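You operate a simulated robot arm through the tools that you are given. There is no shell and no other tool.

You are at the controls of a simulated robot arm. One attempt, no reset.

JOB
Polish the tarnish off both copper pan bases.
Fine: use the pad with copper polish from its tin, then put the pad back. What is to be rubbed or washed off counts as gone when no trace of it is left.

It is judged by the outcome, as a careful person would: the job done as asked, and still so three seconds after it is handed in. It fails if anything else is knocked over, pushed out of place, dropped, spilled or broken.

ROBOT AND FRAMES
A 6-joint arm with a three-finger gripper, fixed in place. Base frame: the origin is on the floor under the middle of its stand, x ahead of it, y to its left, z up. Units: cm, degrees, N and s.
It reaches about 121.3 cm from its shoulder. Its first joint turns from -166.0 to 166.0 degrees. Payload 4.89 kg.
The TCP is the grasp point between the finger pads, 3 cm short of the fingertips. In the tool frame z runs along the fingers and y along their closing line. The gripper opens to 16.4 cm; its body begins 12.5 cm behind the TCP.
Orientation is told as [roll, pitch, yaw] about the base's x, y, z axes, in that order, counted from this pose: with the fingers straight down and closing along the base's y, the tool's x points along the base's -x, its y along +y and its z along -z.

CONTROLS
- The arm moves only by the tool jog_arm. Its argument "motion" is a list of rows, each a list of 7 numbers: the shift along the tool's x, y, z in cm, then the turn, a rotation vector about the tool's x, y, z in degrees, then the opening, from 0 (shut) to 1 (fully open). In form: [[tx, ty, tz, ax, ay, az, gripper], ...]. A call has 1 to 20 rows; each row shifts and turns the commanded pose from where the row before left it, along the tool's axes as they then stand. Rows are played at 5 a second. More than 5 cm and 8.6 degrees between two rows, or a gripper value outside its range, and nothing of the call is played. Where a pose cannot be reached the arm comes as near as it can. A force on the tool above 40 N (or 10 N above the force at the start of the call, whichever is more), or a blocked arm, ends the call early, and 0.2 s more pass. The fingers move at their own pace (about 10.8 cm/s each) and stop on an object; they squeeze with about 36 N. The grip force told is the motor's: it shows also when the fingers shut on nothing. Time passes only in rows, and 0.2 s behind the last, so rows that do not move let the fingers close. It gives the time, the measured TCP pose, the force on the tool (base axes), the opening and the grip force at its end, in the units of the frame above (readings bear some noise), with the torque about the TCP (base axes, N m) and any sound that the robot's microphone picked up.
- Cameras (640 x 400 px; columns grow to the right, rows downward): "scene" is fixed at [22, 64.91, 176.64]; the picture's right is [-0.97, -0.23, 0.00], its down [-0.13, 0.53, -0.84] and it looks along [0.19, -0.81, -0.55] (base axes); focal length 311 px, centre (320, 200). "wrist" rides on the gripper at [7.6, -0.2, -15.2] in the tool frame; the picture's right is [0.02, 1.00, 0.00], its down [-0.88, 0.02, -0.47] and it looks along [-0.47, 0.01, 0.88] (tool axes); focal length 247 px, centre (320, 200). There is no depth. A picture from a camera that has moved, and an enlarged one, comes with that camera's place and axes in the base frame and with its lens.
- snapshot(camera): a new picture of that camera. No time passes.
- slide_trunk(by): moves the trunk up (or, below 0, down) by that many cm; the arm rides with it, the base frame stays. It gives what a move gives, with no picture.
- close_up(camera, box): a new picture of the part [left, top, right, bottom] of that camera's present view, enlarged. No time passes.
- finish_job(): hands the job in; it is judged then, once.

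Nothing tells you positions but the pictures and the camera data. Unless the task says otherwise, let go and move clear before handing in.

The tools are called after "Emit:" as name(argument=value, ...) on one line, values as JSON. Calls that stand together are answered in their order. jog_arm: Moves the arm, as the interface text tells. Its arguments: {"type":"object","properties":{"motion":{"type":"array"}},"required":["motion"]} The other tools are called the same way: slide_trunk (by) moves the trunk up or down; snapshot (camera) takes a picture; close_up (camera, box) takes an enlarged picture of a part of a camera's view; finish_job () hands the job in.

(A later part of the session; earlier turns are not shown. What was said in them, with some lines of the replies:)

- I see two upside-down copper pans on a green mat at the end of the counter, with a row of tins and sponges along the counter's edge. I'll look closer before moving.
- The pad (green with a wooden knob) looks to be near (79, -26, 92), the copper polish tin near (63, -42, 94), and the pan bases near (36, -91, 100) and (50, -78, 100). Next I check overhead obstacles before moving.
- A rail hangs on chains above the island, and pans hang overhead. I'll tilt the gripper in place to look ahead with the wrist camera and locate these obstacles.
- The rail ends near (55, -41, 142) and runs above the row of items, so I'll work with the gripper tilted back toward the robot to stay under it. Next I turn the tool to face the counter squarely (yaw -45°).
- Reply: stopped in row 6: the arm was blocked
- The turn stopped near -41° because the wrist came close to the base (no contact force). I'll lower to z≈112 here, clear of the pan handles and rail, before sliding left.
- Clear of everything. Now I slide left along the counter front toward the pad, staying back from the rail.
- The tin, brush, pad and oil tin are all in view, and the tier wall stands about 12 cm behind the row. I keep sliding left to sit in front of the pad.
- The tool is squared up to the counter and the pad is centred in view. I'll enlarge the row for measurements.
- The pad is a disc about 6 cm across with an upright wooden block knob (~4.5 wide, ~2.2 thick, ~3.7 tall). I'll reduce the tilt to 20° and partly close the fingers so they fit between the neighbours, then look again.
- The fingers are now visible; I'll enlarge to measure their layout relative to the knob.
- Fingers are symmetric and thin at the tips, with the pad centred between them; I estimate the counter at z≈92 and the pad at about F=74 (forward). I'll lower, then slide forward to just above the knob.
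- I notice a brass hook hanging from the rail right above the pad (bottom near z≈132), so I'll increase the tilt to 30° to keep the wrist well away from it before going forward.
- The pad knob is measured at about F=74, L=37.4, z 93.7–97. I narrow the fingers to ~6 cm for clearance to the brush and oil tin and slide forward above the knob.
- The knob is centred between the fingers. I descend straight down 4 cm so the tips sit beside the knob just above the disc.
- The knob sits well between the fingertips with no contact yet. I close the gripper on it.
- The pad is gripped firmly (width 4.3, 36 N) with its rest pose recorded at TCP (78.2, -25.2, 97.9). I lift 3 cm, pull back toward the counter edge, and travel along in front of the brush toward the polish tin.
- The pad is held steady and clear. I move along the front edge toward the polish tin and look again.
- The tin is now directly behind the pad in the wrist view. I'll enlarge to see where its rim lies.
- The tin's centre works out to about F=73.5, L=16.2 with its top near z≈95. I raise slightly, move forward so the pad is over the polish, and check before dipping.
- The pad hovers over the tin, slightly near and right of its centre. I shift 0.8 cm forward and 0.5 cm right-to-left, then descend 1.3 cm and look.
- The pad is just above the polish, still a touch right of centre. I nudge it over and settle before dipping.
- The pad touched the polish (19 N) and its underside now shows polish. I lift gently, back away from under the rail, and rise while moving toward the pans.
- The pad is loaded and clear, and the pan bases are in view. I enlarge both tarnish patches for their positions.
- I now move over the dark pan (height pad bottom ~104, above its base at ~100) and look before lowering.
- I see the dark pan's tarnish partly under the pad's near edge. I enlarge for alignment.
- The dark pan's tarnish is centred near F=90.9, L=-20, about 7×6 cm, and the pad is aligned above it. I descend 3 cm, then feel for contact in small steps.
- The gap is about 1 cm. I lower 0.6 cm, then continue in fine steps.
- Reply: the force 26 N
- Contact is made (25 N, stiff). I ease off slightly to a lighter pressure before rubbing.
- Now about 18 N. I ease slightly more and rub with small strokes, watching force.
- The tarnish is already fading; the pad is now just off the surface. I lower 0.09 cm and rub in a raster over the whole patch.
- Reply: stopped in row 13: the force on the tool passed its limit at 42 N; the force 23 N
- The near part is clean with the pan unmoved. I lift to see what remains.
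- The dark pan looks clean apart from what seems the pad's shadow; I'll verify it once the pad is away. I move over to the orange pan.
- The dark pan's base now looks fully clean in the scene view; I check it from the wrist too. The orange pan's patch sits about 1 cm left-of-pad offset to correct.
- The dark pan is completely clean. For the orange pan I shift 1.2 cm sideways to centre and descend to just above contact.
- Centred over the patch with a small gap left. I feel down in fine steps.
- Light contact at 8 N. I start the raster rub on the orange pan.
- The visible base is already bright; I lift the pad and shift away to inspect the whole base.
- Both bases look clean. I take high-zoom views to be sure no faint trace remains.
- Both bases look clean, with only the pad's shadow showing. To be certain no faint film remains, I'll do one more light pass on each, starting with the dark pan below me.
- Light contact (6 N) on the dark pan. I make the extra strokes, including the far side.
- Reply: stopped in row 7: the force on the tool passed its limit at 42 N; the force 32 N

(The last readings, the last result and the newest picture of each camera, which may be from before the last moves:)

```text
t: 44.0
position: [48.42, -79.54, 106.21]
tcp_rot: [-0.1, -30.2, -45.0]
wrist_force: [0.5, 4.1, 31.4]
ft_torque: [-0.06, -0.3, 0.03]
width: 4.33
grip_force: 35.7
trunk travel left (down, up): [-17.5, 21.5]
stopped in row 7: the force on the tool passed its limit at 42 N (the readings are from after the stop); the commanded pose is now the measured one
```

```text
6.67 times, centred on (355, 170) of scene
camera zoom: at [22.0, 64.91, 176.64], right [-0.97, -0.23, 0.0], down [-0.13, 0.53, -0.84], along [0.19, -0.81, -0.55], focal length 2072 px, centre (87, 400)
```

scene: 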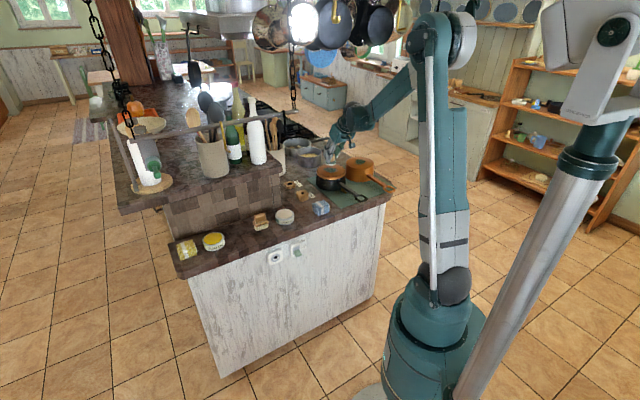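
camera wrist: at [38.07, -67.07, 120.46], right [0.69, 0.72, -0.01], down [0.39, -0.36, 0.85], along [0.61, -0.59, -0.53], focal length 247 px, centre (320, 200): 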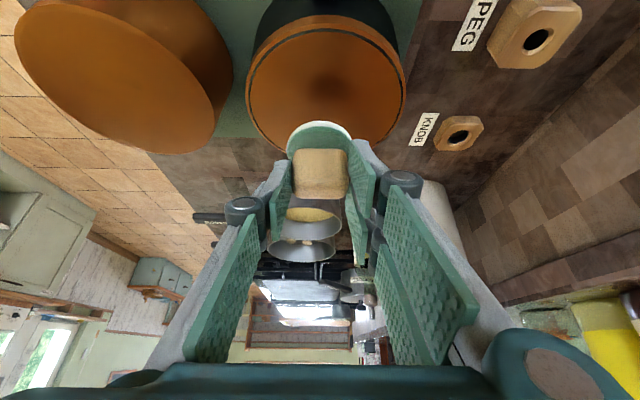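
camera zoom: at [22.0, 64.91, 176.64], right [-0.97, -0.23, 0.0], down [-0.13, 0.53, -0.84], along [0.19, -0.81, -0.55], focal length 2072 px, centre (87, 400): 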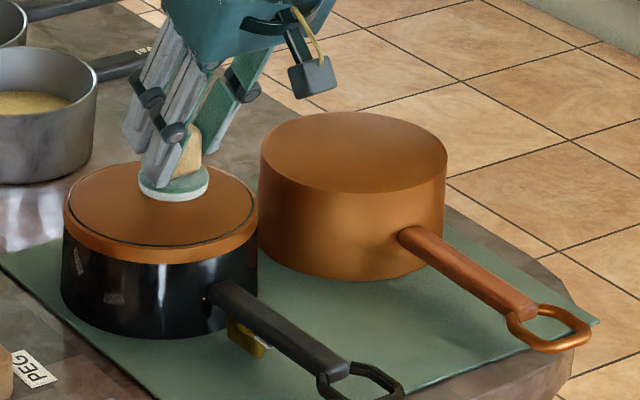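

The dark pan has had a second pass and has not moved. I lift and give the orange pan its second light pass.

Emit:
jog_arm(motion=[[-0.75, 0, -1.3, 0, 0, 0, 0.1], [-0.75, 0, -1.3, 0, 0, 0, 0.1], [0, -4.05, 0, 0, 0, 0, 0.1], [0, -4.05, 0, 0, 0, 0, 0.1], [0, -4.05, 0, 0, 0, 0, 0.1], [0, -4.05, 0, 0, 0, 0, 0.1], [0.7, 0, 1.2, 0, 0, 0, 0.1], [0.7, 0, 1.2, 0, 0, 0, 0.1], [0, 0, 0, 0, 0, 0, 0.1]])

Emit:
close_up(camera="scene", box=[310, 140, 400, 200])

Emit:
close_up(camera="wrist", box=[220, 20, 420, 180])

```text
t: 46.0
position: [37.27, -91.22, 106.35]
tcp_rot: [-0.2, -29.9, -45.1]
wrist_force: [0.5, -2.7, 13.5]
ft_torque: [-0.32, -0.25, 0.0]
width: 4.29
grip_force: 36.2
trunk travel left (down, up): [-17.5, 21.5]
```

```text
6.67 times, centred on (355, 170) of scene
camera zoom: at [22.0, 64.91, 176.64], right [-0.97, -0.23, 0.0], down [-0.13, 0.53, -0.84], along [0.19, -0.81, -0.55], focal length 2072 px, centre (87, 400)
```

zoom: 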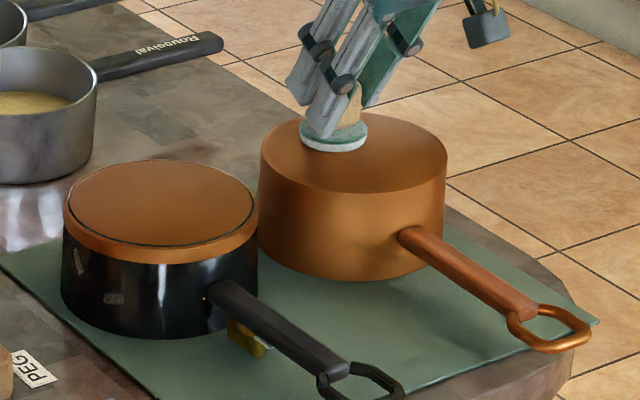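

```text
2.50 times, centred on (320, 100) of wrist
camera zoom: at [27.06, -81.24, 115.59], right [0.69, 0.72, -0.01], down [0.39, -0.36, 0.85], along [0.61, -0.6, -0.53], focal length 617 px, centre (320, 450)
```

zoom: 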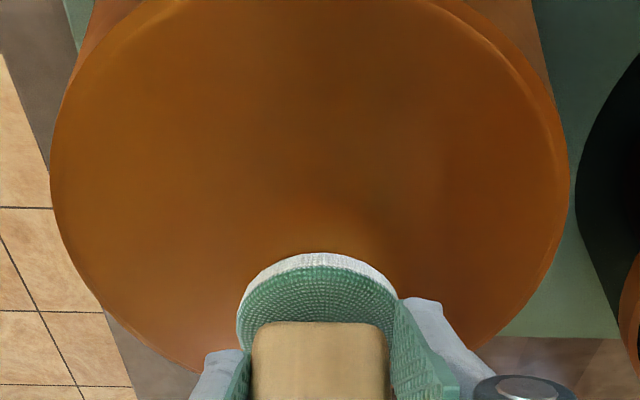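

In contact at 13 N on the orange pan, toward its far side. I rub across and then come nearer.

Emit:
jog_arm(motion=[[0, 1, 0, 0, 0, 0, 0.1], [0, 1, 0, 0, 0, 0, 0.1], [0, -1, 0, 0, 0, 0, 0.1], [0, -1, 0, 0, 0, 0, 0.1], [0, -1, 0, 0, 0, 0, 0.1], [0, -1, 0, 0, 0, 0, 0.1], [0.866, 0, -0.5, 0, 0, 0, 0.1], [0.05, 1, 0.087, 0, 0, 0, 0.1], [0, 1, 0, 0, 0, 0, 0.1], [0, 1, 0, 0, 0, 0, 0.1], [0, 1, 0, 0, 0, 0, 0.1], [0.866, -1, -0.5, 0, 0, 0, 0.1], [0.05, -1, 0.087, 0, 0, 0, 0.1]])

Emit:
jog_arm(motion=[[-0.75, 0, -1.3, 0, 0, 0, 0.1], [-0.75, 0, -1.3, 0, 0, 0, 0.1], [-0.75, 0, -1.3, 0, 0, 0, 0.1], [0, 0, 0, 0, 0, 0, 0.1]])

Emit:
close_up(camera="scene", box=[310, 140, 400, 200])

Emit:
snapshot(camera="wrist")

```text
t: 48.8
position: [35.69, -89.39, 106.23]
tcp_rot: [-0.2, -30.2, -44.9]
wrist_force: [11.8, 9.7, 38.0]
ft_torque: [0.24, -0.99, 0.18]
width: 4.3
grip_force: 36.0
trunk travel left (down, up): [-17.5, 21.5]
```

```text
t: 49.8
position: [35.56, -89.56, 110.69]
tcp_rot: [-0.2, -29.9, -45.2]
wrist_force: [-0.3, -0.2, -0.3]
ft_torque: [-0.02, 0.0, -0.03]
width: 4.29
grip_force: 36.1
trunk travel left (down, up): [-17.5, 21.5]
```

```text
6.67 times, centred on (355, 170) of scene
camera zoom: at [22.0, 64.91, 176.64], right [-0.97, -0.23, 0.0], down [-0.13, 0.53, -0.84], along [0.19, -0.81, -0.55], focal length 2072 px, centre (87, 400)
```

zoom: 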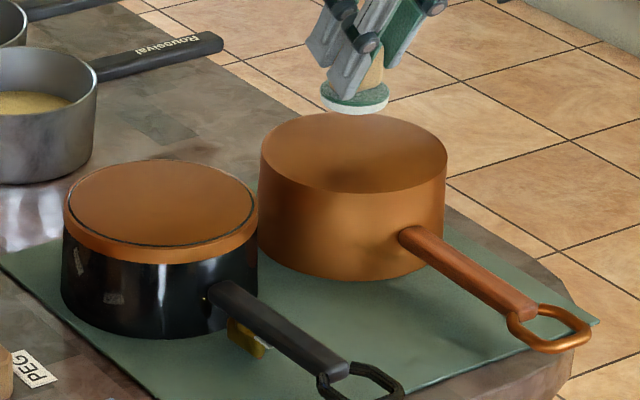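

```text
taken
camera wrist: at [25.39, -79.62, 119.92], right [0.69, 0.72, -0.01], down [0.39, -0.36, 0.85], along [0.61, -0.6, -0.53], focal length 247 px, centre (320, 200)
```

wrist: 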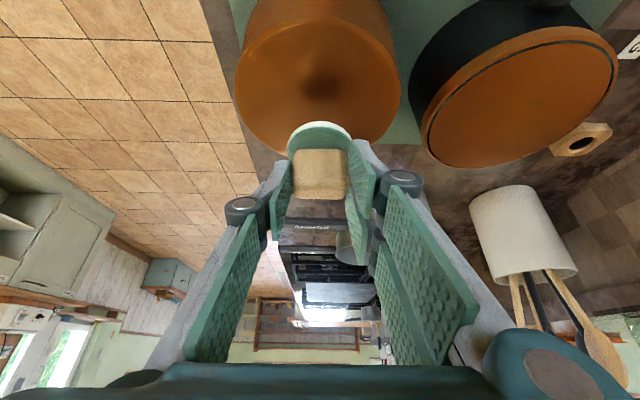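

Both bases are clean and the pans have not moved. Now I carry the pad back, retracing the path over the counter toward the row.

Emit:
jog_arm(motion=[[1.83, 4.06, -0.83, 0, 0, 0, 0.1], [1.83, 4.06, -0.83, 0, 0, 0, 0.1], [1.83, 4.06, -0.83, 0, 0, 0, 0.1], [1.83, 4.06, -0.83, 0, 0, 0, 0.1], [1.83, 4.06, -0.83, 0, 0, 0, 0.1], [1.83, 4.06, -0.83, 0, 0, 0, 0.1], [1.83, 4.06, -0.83, 0, 0, 0, 0.1], [1.83, 4.06, -0.83, 0, 0, 0, 0.1], [1.83, 4.06, -0.83, 0, 0, 0, 0.1], [1.83, 4.06, -0.83, 0, 0, 0, 0.1], [0, 0, 0, 0, 0, 0, 0.1]])

Emit:
snapshot(camera="wrist")

Emit:
snapshot(camera="scene")

```text
t: 52.2
position: [49.92, -46.57, 108.51]
tcp_rot: [-0.1, -30.0, -44.9]
wrist_force: [0.3, -0.4, 0.0]
ft_torque: [-0.01, -0.04, 0.02]
width: 4.29
grip_force: 35.7
trunk travel left (down, up): [-17.5, 21.5]
```

```text
taken
camera wrist: at [39.79, -36.67, 117.92], right [0.69, 0.72, -0.01], down [0.39, -0.36, 0.85], along [0.61, -0.6, -0.53], focal length 247 px, centre (320, 200)
```

wrist: 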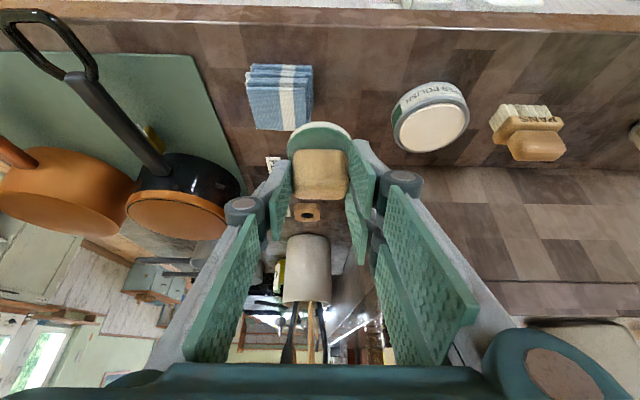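

```text
taken
```

scene: 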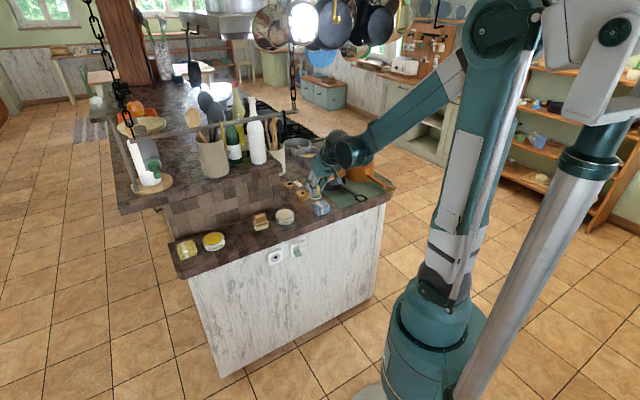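

All objects are as before. I continue left along the front edge to in front of the pad's spot.

Emit:
jog_arm(motion=[[0.47, 3.9, 0.19, 0, 0, 0, 0.1], [0.47, 3.9, 0.19, 0, 0, 0, 0.1], [0.47, 3.9, 0.19, 0, 0, 0, 0.1], [0.47, 3.9, 0.19, 0, 0, 0, 0.1], [0.47, 3.9, 0.19, 0, 0, 0, 0.1], [0.47, 3.9, 0.19, 0, 0, 0, 0.1], [0.47, 3.9, 0.19, 0, 0, 0, 0.1], [0.47, 3.9, 0.19, 0, 0, 0, 0.1], [0.47, 3.9, 0.19, 0, 0, 0, 0.1], [0, 0, 0, 0, 0, 0, 0.1], [0, 0, 0, 0, 0, 0, 0.1]])

Emit:
snapshot(camera="wrist")

Emit:
close_up(camera="scene", box=[160, 100, 400, 250])

```text
t: 54.6
position: [73.21, -20.03, 104.56]
tcp_rot: [-0.2, -30.0, -45.0]
wrist_force: [0.8, -0.3, -0.8]
ft_torque: [-0.04, 0.02, -0.02]
width: 4.33
grip_force: 36.1
trunk travel left (down, up): [-17.5, 21.5]
```

```text
taken
camera wrist: at [62.92, -10.08, 113.91], right [0.69, 0.72, -0.01], down [0.39, -0.36, 0.85], along [0.61, -0.6, -0.53], focal length 247 px, centre (320, 200)
```

wrist: 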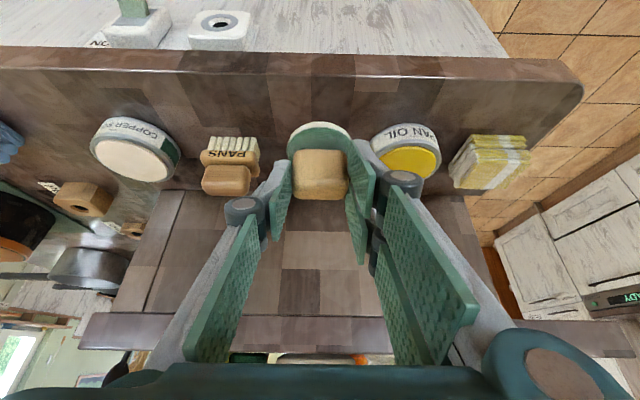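

```text
2.67 times, centred on (280, 175) of scene
camera zoom: at [22.0, 64.91, 176.64], right [-0.97, -0.23, 0.0], down [-0.13, 0.53, -0.84], along [0.19, -0.81, -0.55], focal length 829 px, centre (427, 267)
```

zoom: 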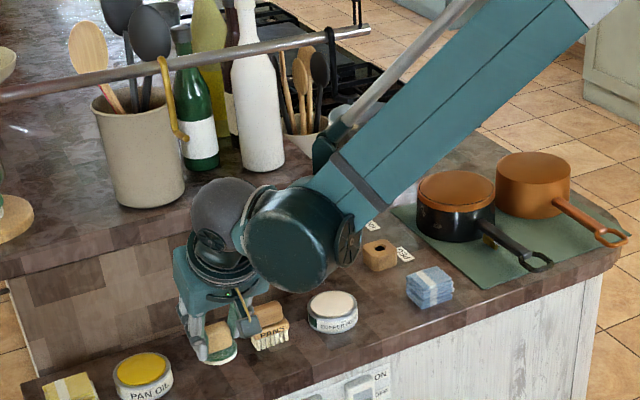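

I lower to z≈101.5 and move forward over the pad's original spot.

Emit:
jog_arm(motion=[[1.5, 0, 2.6, 0, 0, 0, 0.1], [-3.12, -0.06, 1.8, 0, 0, 0, 0.1], [-3.12, -0.06, 1.8, 0, 0, 0, 0.1], [0, 0, 0, 0, 0, 0, 0.1], [0, 0, 0, 0, 0, 0, 0.1]])

Emit:
snapshot(camera="wrist")

Emit:
close_up(camera="scene", box=[180, 180, 300, 255])

```text
t: 55.8
position: [78.01, -25.2, 101.91]
tcp_rot: [-0.2, -30.0, -45.0]
wrist_force: [0.0, 0.5, -0.4]
ft_torque: [0.0, 0.03, 0.01]
width: 4.33
grip_force: 36.5
trunk travel left (down, up): [-17.5, 21.5]
```

```text
taken
camera wrist: at [67.93, -15.35, 111.24], right [0.69, 0.72, -0.01], down [0.39, -0.36, 0.85], along [0.61, -0.6, -0.53], focal length 247 px, centre (320, 200)
```

wrist: 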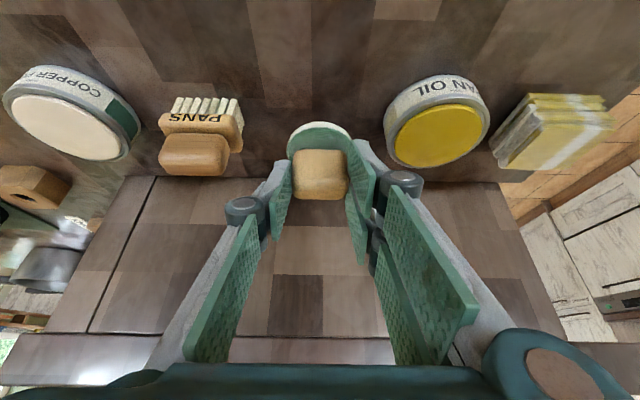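

```text
5.33 times, centred on (240, 218) of scene
camera zoom: at [22.0, 64.91, 176.64], right [-0.97, -0.23, 0.0], down [-0.13, 0.53, -0.84], along [0.19, -0.81, -0.55], focal length 1658 px, centre (747, 107)
```

zoom: 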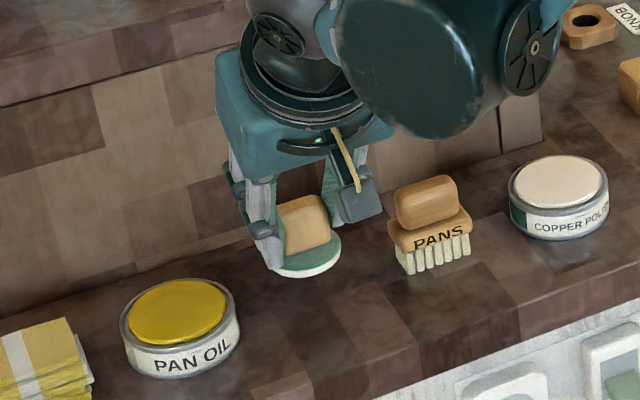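

Over the spot within ~0.2 cm. I correct that and descend 3.5 cm, then set it down gently.

Emit:
jog_arm(motion=[[0.74, 0.14, 1.58, 0, 0, 0, 0.1], [0.87, 0, 1.51, 0, 0, 0, 0.1], [0, 0, 0, 0, 0, 0, 0.1], [0, 0, 0, 0, 0, 0, 0.1]])

Emit:
close_up(camera="scene", box=[180, 180, 300, 255])

```text
t: 56.8
position: [78.34, -25.27, 98.35]
tcp_rot: [-0.2, -30.0, -44.9]
wrist_force: [0.2, 1.1, -0.4]
ft_torque: [0.0, 0.02, -0.03]
width: 4.31
grip_force: 35.6
trunk travel left (down, up): [-17.5, 21.5]
```

```text
5.33 times, centred on (240, 218) of scene
camera zoom: at [22.0, 64.91, 176.64], right [-0.97, -0.23, 0.0], down [-0.13, 0.53, -0.84], along [0.19, -0.81, -0.55], focal length 1658 px, centre (747, 107)
```

zoom: 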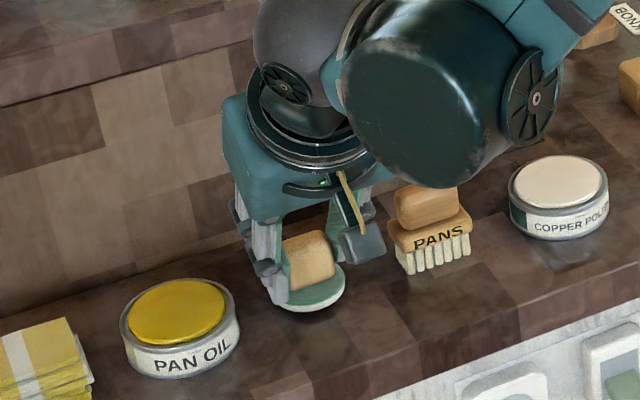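

Emit:
jog_arm(motion=[[0.1, 0, 0.173, 0, 0, 0, 0.1], [0, 0, 0, 0, 0, 0, 0.1]])

Emit:
jog_arm(motion=[[0.075, 0, 0.13, 0, 0, 0, 0.1], [0, 0, 0, 0, 0, 0, 0.1]])

```text
t: 57.4
position: [78.37, -25.19, 98.23]
tcp_rot: [-0.2, -30.0, -45.0]
wrist_force: [0.0, -0.3, -0.9]
ft_torque: [0.02, 0.01, -0.04]
width: 4.33
grip_force: 35.8
trunk travel left (down, up): [-17.5, 21.5]
```

```text
t: 58.0
position: [78.35, -25.38, 98.1]
tcp_rot: [-0.2, -29.9, -45.1]
wrist_force: [0.5, 0.0, 0.3]
ft_torque: [0.0, 0.01, 0.01]
width: 4.31
grip_force: 36.2
trunk travel left (down, up): [-17.5, 21.5]
```

Emit:
jog_arm(motion=[[0.06, 0, 0.104, 0, 0, 0, 0.1], [0, 0, 0, 0, 0, 0, 0.1]])

Emit:
jog_arm(motion=[[0.04, 0, 0.07, 0, 0, 0, 0.1], [0, 0, 0, 0, 0, 0, 0.1]])

Emit:
close_up(camera="scene", box=[210, 210, 270, 248])

```text
t: 58.6
position: [78.39, -25.5, 97.98]
tcp_rot: [-0.2, -30.0, -45.0]
wrist_force: [0.7, -0.4, -0.3]
ft_torque: [0.02, 0.0, 0.01]
width: 4.29
grip_force: 36.1
trunk travel left (down, up): [-17.5, 21.5]
```

```text
t: 59.2
position: [78.38, -25.35, 97.85]
tcp_rot: [-0.2, -30.0, -45.0]
wrist_force: [-0.9, 0.5, 1.4]
ft_torque: [0.0, -0.04, -0.03]
width: 4.32
grip_force: 36.3
trunk travel left (down, up): [-17.5, 21.5]
```

```text
10.53 times, centred on (240, 229) of scene
camera zoom: at [22.0, 64.91, 176.64], right [-0.97, -0.23, 0.0], down [-0.13, 0.53, -0.84], along [0.19, -0.81, -0.55], focal length 3272 px, centre (1162, -105)
```

zoom: 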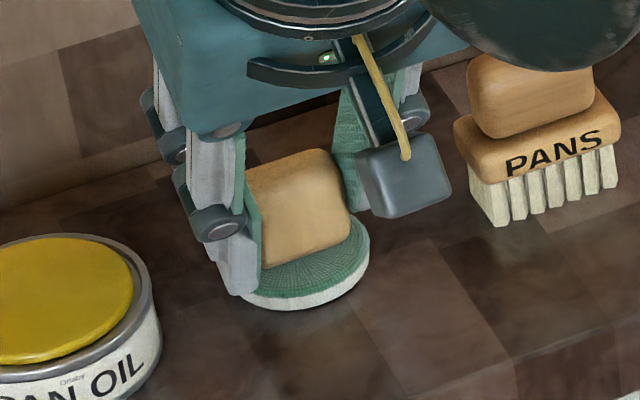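

Nearly touching. I nudge to the original spot and lower a hair more.

Emit:
jog_arm(motion=[[0.155, 0, -0.03, 0, 0, 0, 0.1], [0, 0, 0, 0, 0, 0, 0.1]])

```text
t: 59.8
position: [78.15, -25.31, 97.86]
tcp_rot: [-0.2, -30.0, -45.0]
wrist_force: [2.0, -1.6, 3.8]
ft_torque: [-0.07, -0.2, 0.02]
width: 4.31
grip_force: 36.0
trunk travel left (down, up): [-17.5, 21.5]
```

The pad is resting on the counter (4 N). I open the fingers to the same width used on approach.

Emit:
jog_arm(motion=[[0, 0, 0, 0, 0, 0, 0.3], [0, 0, 0, 0, 0, 0, 0.36], [0, 0, 0, 0, 0, 0, 0.36]])

Emit:
snapshot(camera="wrist")

Emit:
close_up(camera="scene", box=[210, 210, 270, 248])

```text
t: 60.6
position: [78.09, -25.27, 97.84]
tcp_rot: [-0.2, -30.0, -44.9]
wrist_force: [0.6, -0.2, -0.6]
ft_torque: [-0.01, -0.02, 0.01]
width: 5.92
grip_force: 0.1
trunk travel left (down, up): [-17.5, 21.5]
```

```text
taken
camera wrist: at [68.01, -15.29, 107.17], right [0.69, 0.72, -0.01], down [0.39, -0.36, 0.85], along [0.61, -0.6, -0.53], focal length 247 px, centre (320, 200)
```

wrist: 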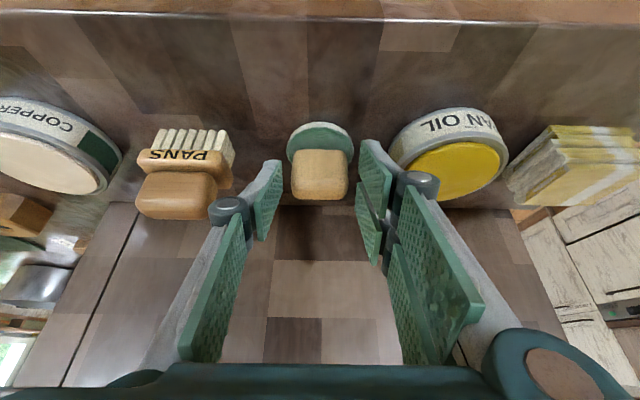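

```text
10.53 times, centred on (240, 229) of scene
camera zoom: at [22.0, 64.91, 176.64], right [-0.97, -0.23, 0.0], down [-0.13, 0.53, -0.84], along [0.19, -0.81, -0.55], focal length 3272 px, centre (1162, -105)
```

zoom: 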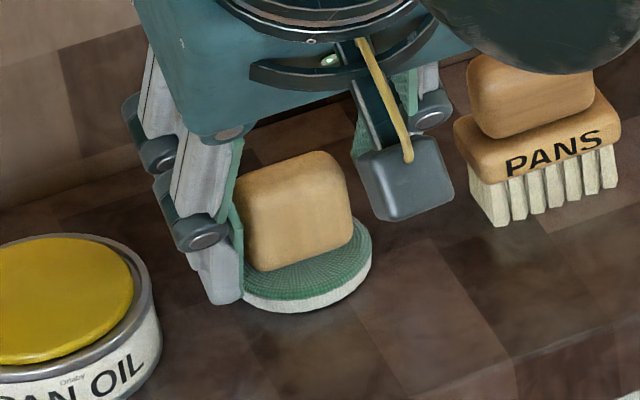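

The pad sits upright in its place. I withdraw the fingers along their axis, then back away from under the rail.

Emit:
jog_arm(motion=[[0, 0, -1.5, 0, 0, 0, 0.36], [0, 0, -2, 0, 0, 0, 0.36], [0, 0, -2, 0, 0, 0, 0.36], [2.6, 0, -1.5, 0, 0, 0, 0.36], [3.46, 0, -2, 0, 0, 0, 0.36], [3.46, 0, -2, 0, 0, 0, 0.36], [0, 0, 0, 0, 0, 0, 0.36]])

Emit:
snapshot(camera="wrist")

Emit:
close_up(camera="scene", box=[160, 130, 400, 280])

```text
t: 62.2
position: [68.48, -15.23, 102.58]
tcp_rot: [0.0, -30.0, -44.9]
wrist_force: [0.7, -0.6, -0.3]
ft_torque: [0.03, -0.03, -0.01]
width: 5.92
grip_force: 0.0
trunk travel left (down, up): [-17.5, 21.5]
```

```text
taken
camera wrist: at [58.16, -5.31, 111.88], right [0.69, 0.72, -0.01], down [0.39, -0.36, 0.85], along [0.61, -0.6, -0.53], focal length 247 px, centre (320, 200)
```

wrist: 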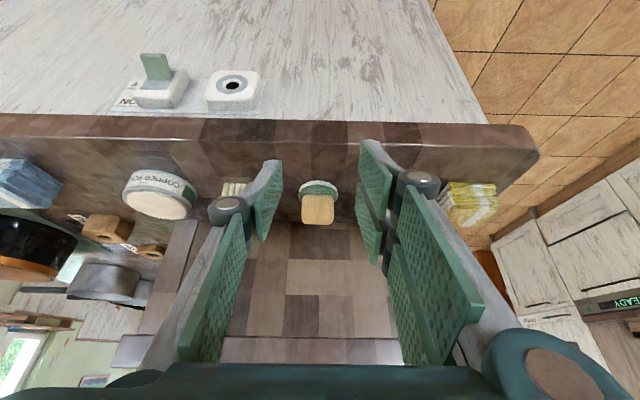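

```text
2.67 times, centred on (280, 205) of scene
camera zoom: at [22.0, 64.91, 176.64], right [-0.97, -0.23, 0.0], down [-0.13, 0.53, -0.84], along [0.19, -0.81, -0.55], focal length 829 px, centre (427, 187)
```

zoom: 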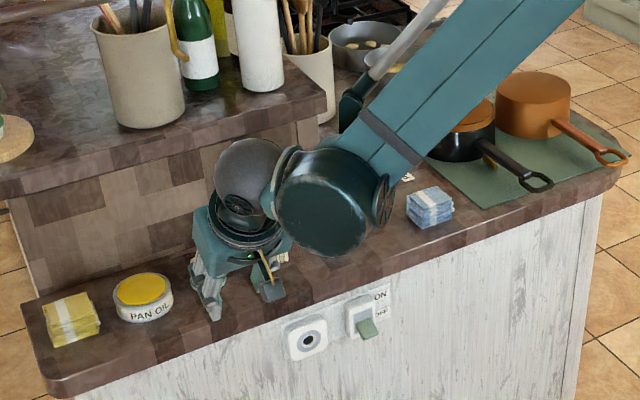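

The pad is standing in its place with polish on its underside edge. I move the arm up and aside so the cameras can see everything for a final check.

Emit:
jog_arm(motion=[[-1, -3, -1.73, 0, 0, 0, 0.36], [-1, -3, -1.73, 0, 0, 0, 0.36], [-1, -3, -1.73, 0, 0, 0, 0.36], [-1, -3, -1.73, 0, 0, 0, 0.36], [-1, -3, -1.73, 0, 0, 0, 0.36], [0, 0, 0, 0, 0, 0, 0.36]])

Emit:
snapshot(camera="wrist")

Emit:
snapshot(camera="scene")

Emit:
close_up(camera="scene", box=[160, 140, 400, 290])

```text
t: 63.6
position: [57.74, -25.74, 112.32]
tcp_rot: [-0.2, -30.0, -45.0]
wrist_force: [-0.4, 0.3, -0.1]
ft_torque: [-0.02, 0.0, 0.0]
width: 5.9
grip_force: 0.0
trunk travel left (down, up): [-17.5, 21.5]
```

```text
taken
camera wrist: at [47.67, -15.72, 121.66], right [0.69, 0.72, -0.01], down [0.39, -0.36, 0.85], along [0.61, -0.6, -0.53], focal length 247 px, centre (320, 200)
```

wrist: 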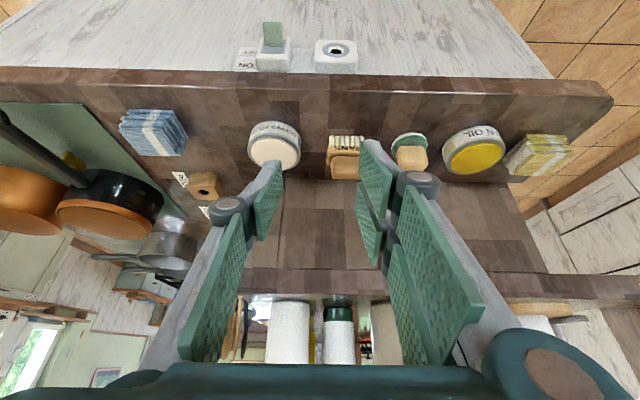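

```text
taken
```

scene: 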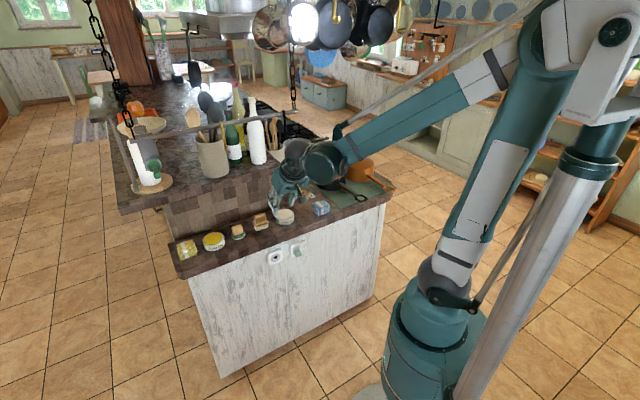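

```text
2.67 times, centred on (280, 215) of scene
camera zoom: at [22.0, 64.91, 176.64], right [-0.97, -0.23, 0.0], down [-0.13, 0.53, -0.84], along [0.19, -0.81, -0.55], focal length 829 px, centre (427, 160)
```

zoom: 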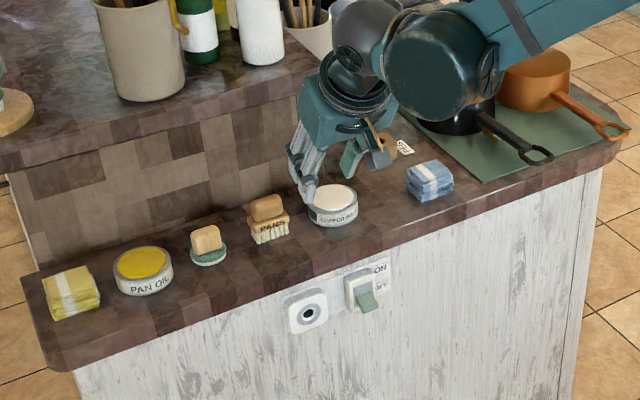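

Everything is back as it was: the pad is in its original spot beside the brush, the tin, cloths and pans are unmoved, and both pan bases showed clean copper. The gripper is clear, so I hand the job in.

Emit:
finish_job()

```text
The job is handed in.
```

Both copper pan bases are polished: high-zoom views from both cameras showed no tarnish left on either. I gave each base a second light pass to be sure.

- **Polish:** the pad was dipped once in the copper polish tin, and that load was enough for both pans.
- **Pad:** it is back upright in its original spot between the brush and the oil tin, and its edge still shows a little polish.
- **Everything else:** in the final pictures the tins, brush, cloths and pans were where they started. The arm hid part of the dark pan in that last view, but I had seen it unmoved earlier.

During rubbing, the force on the pad briefly reached 42 N twice, both times on the dark pan. The call stopped itself each time and nothing shifted. The job is handed in, with the gripper open and clear of the counter.
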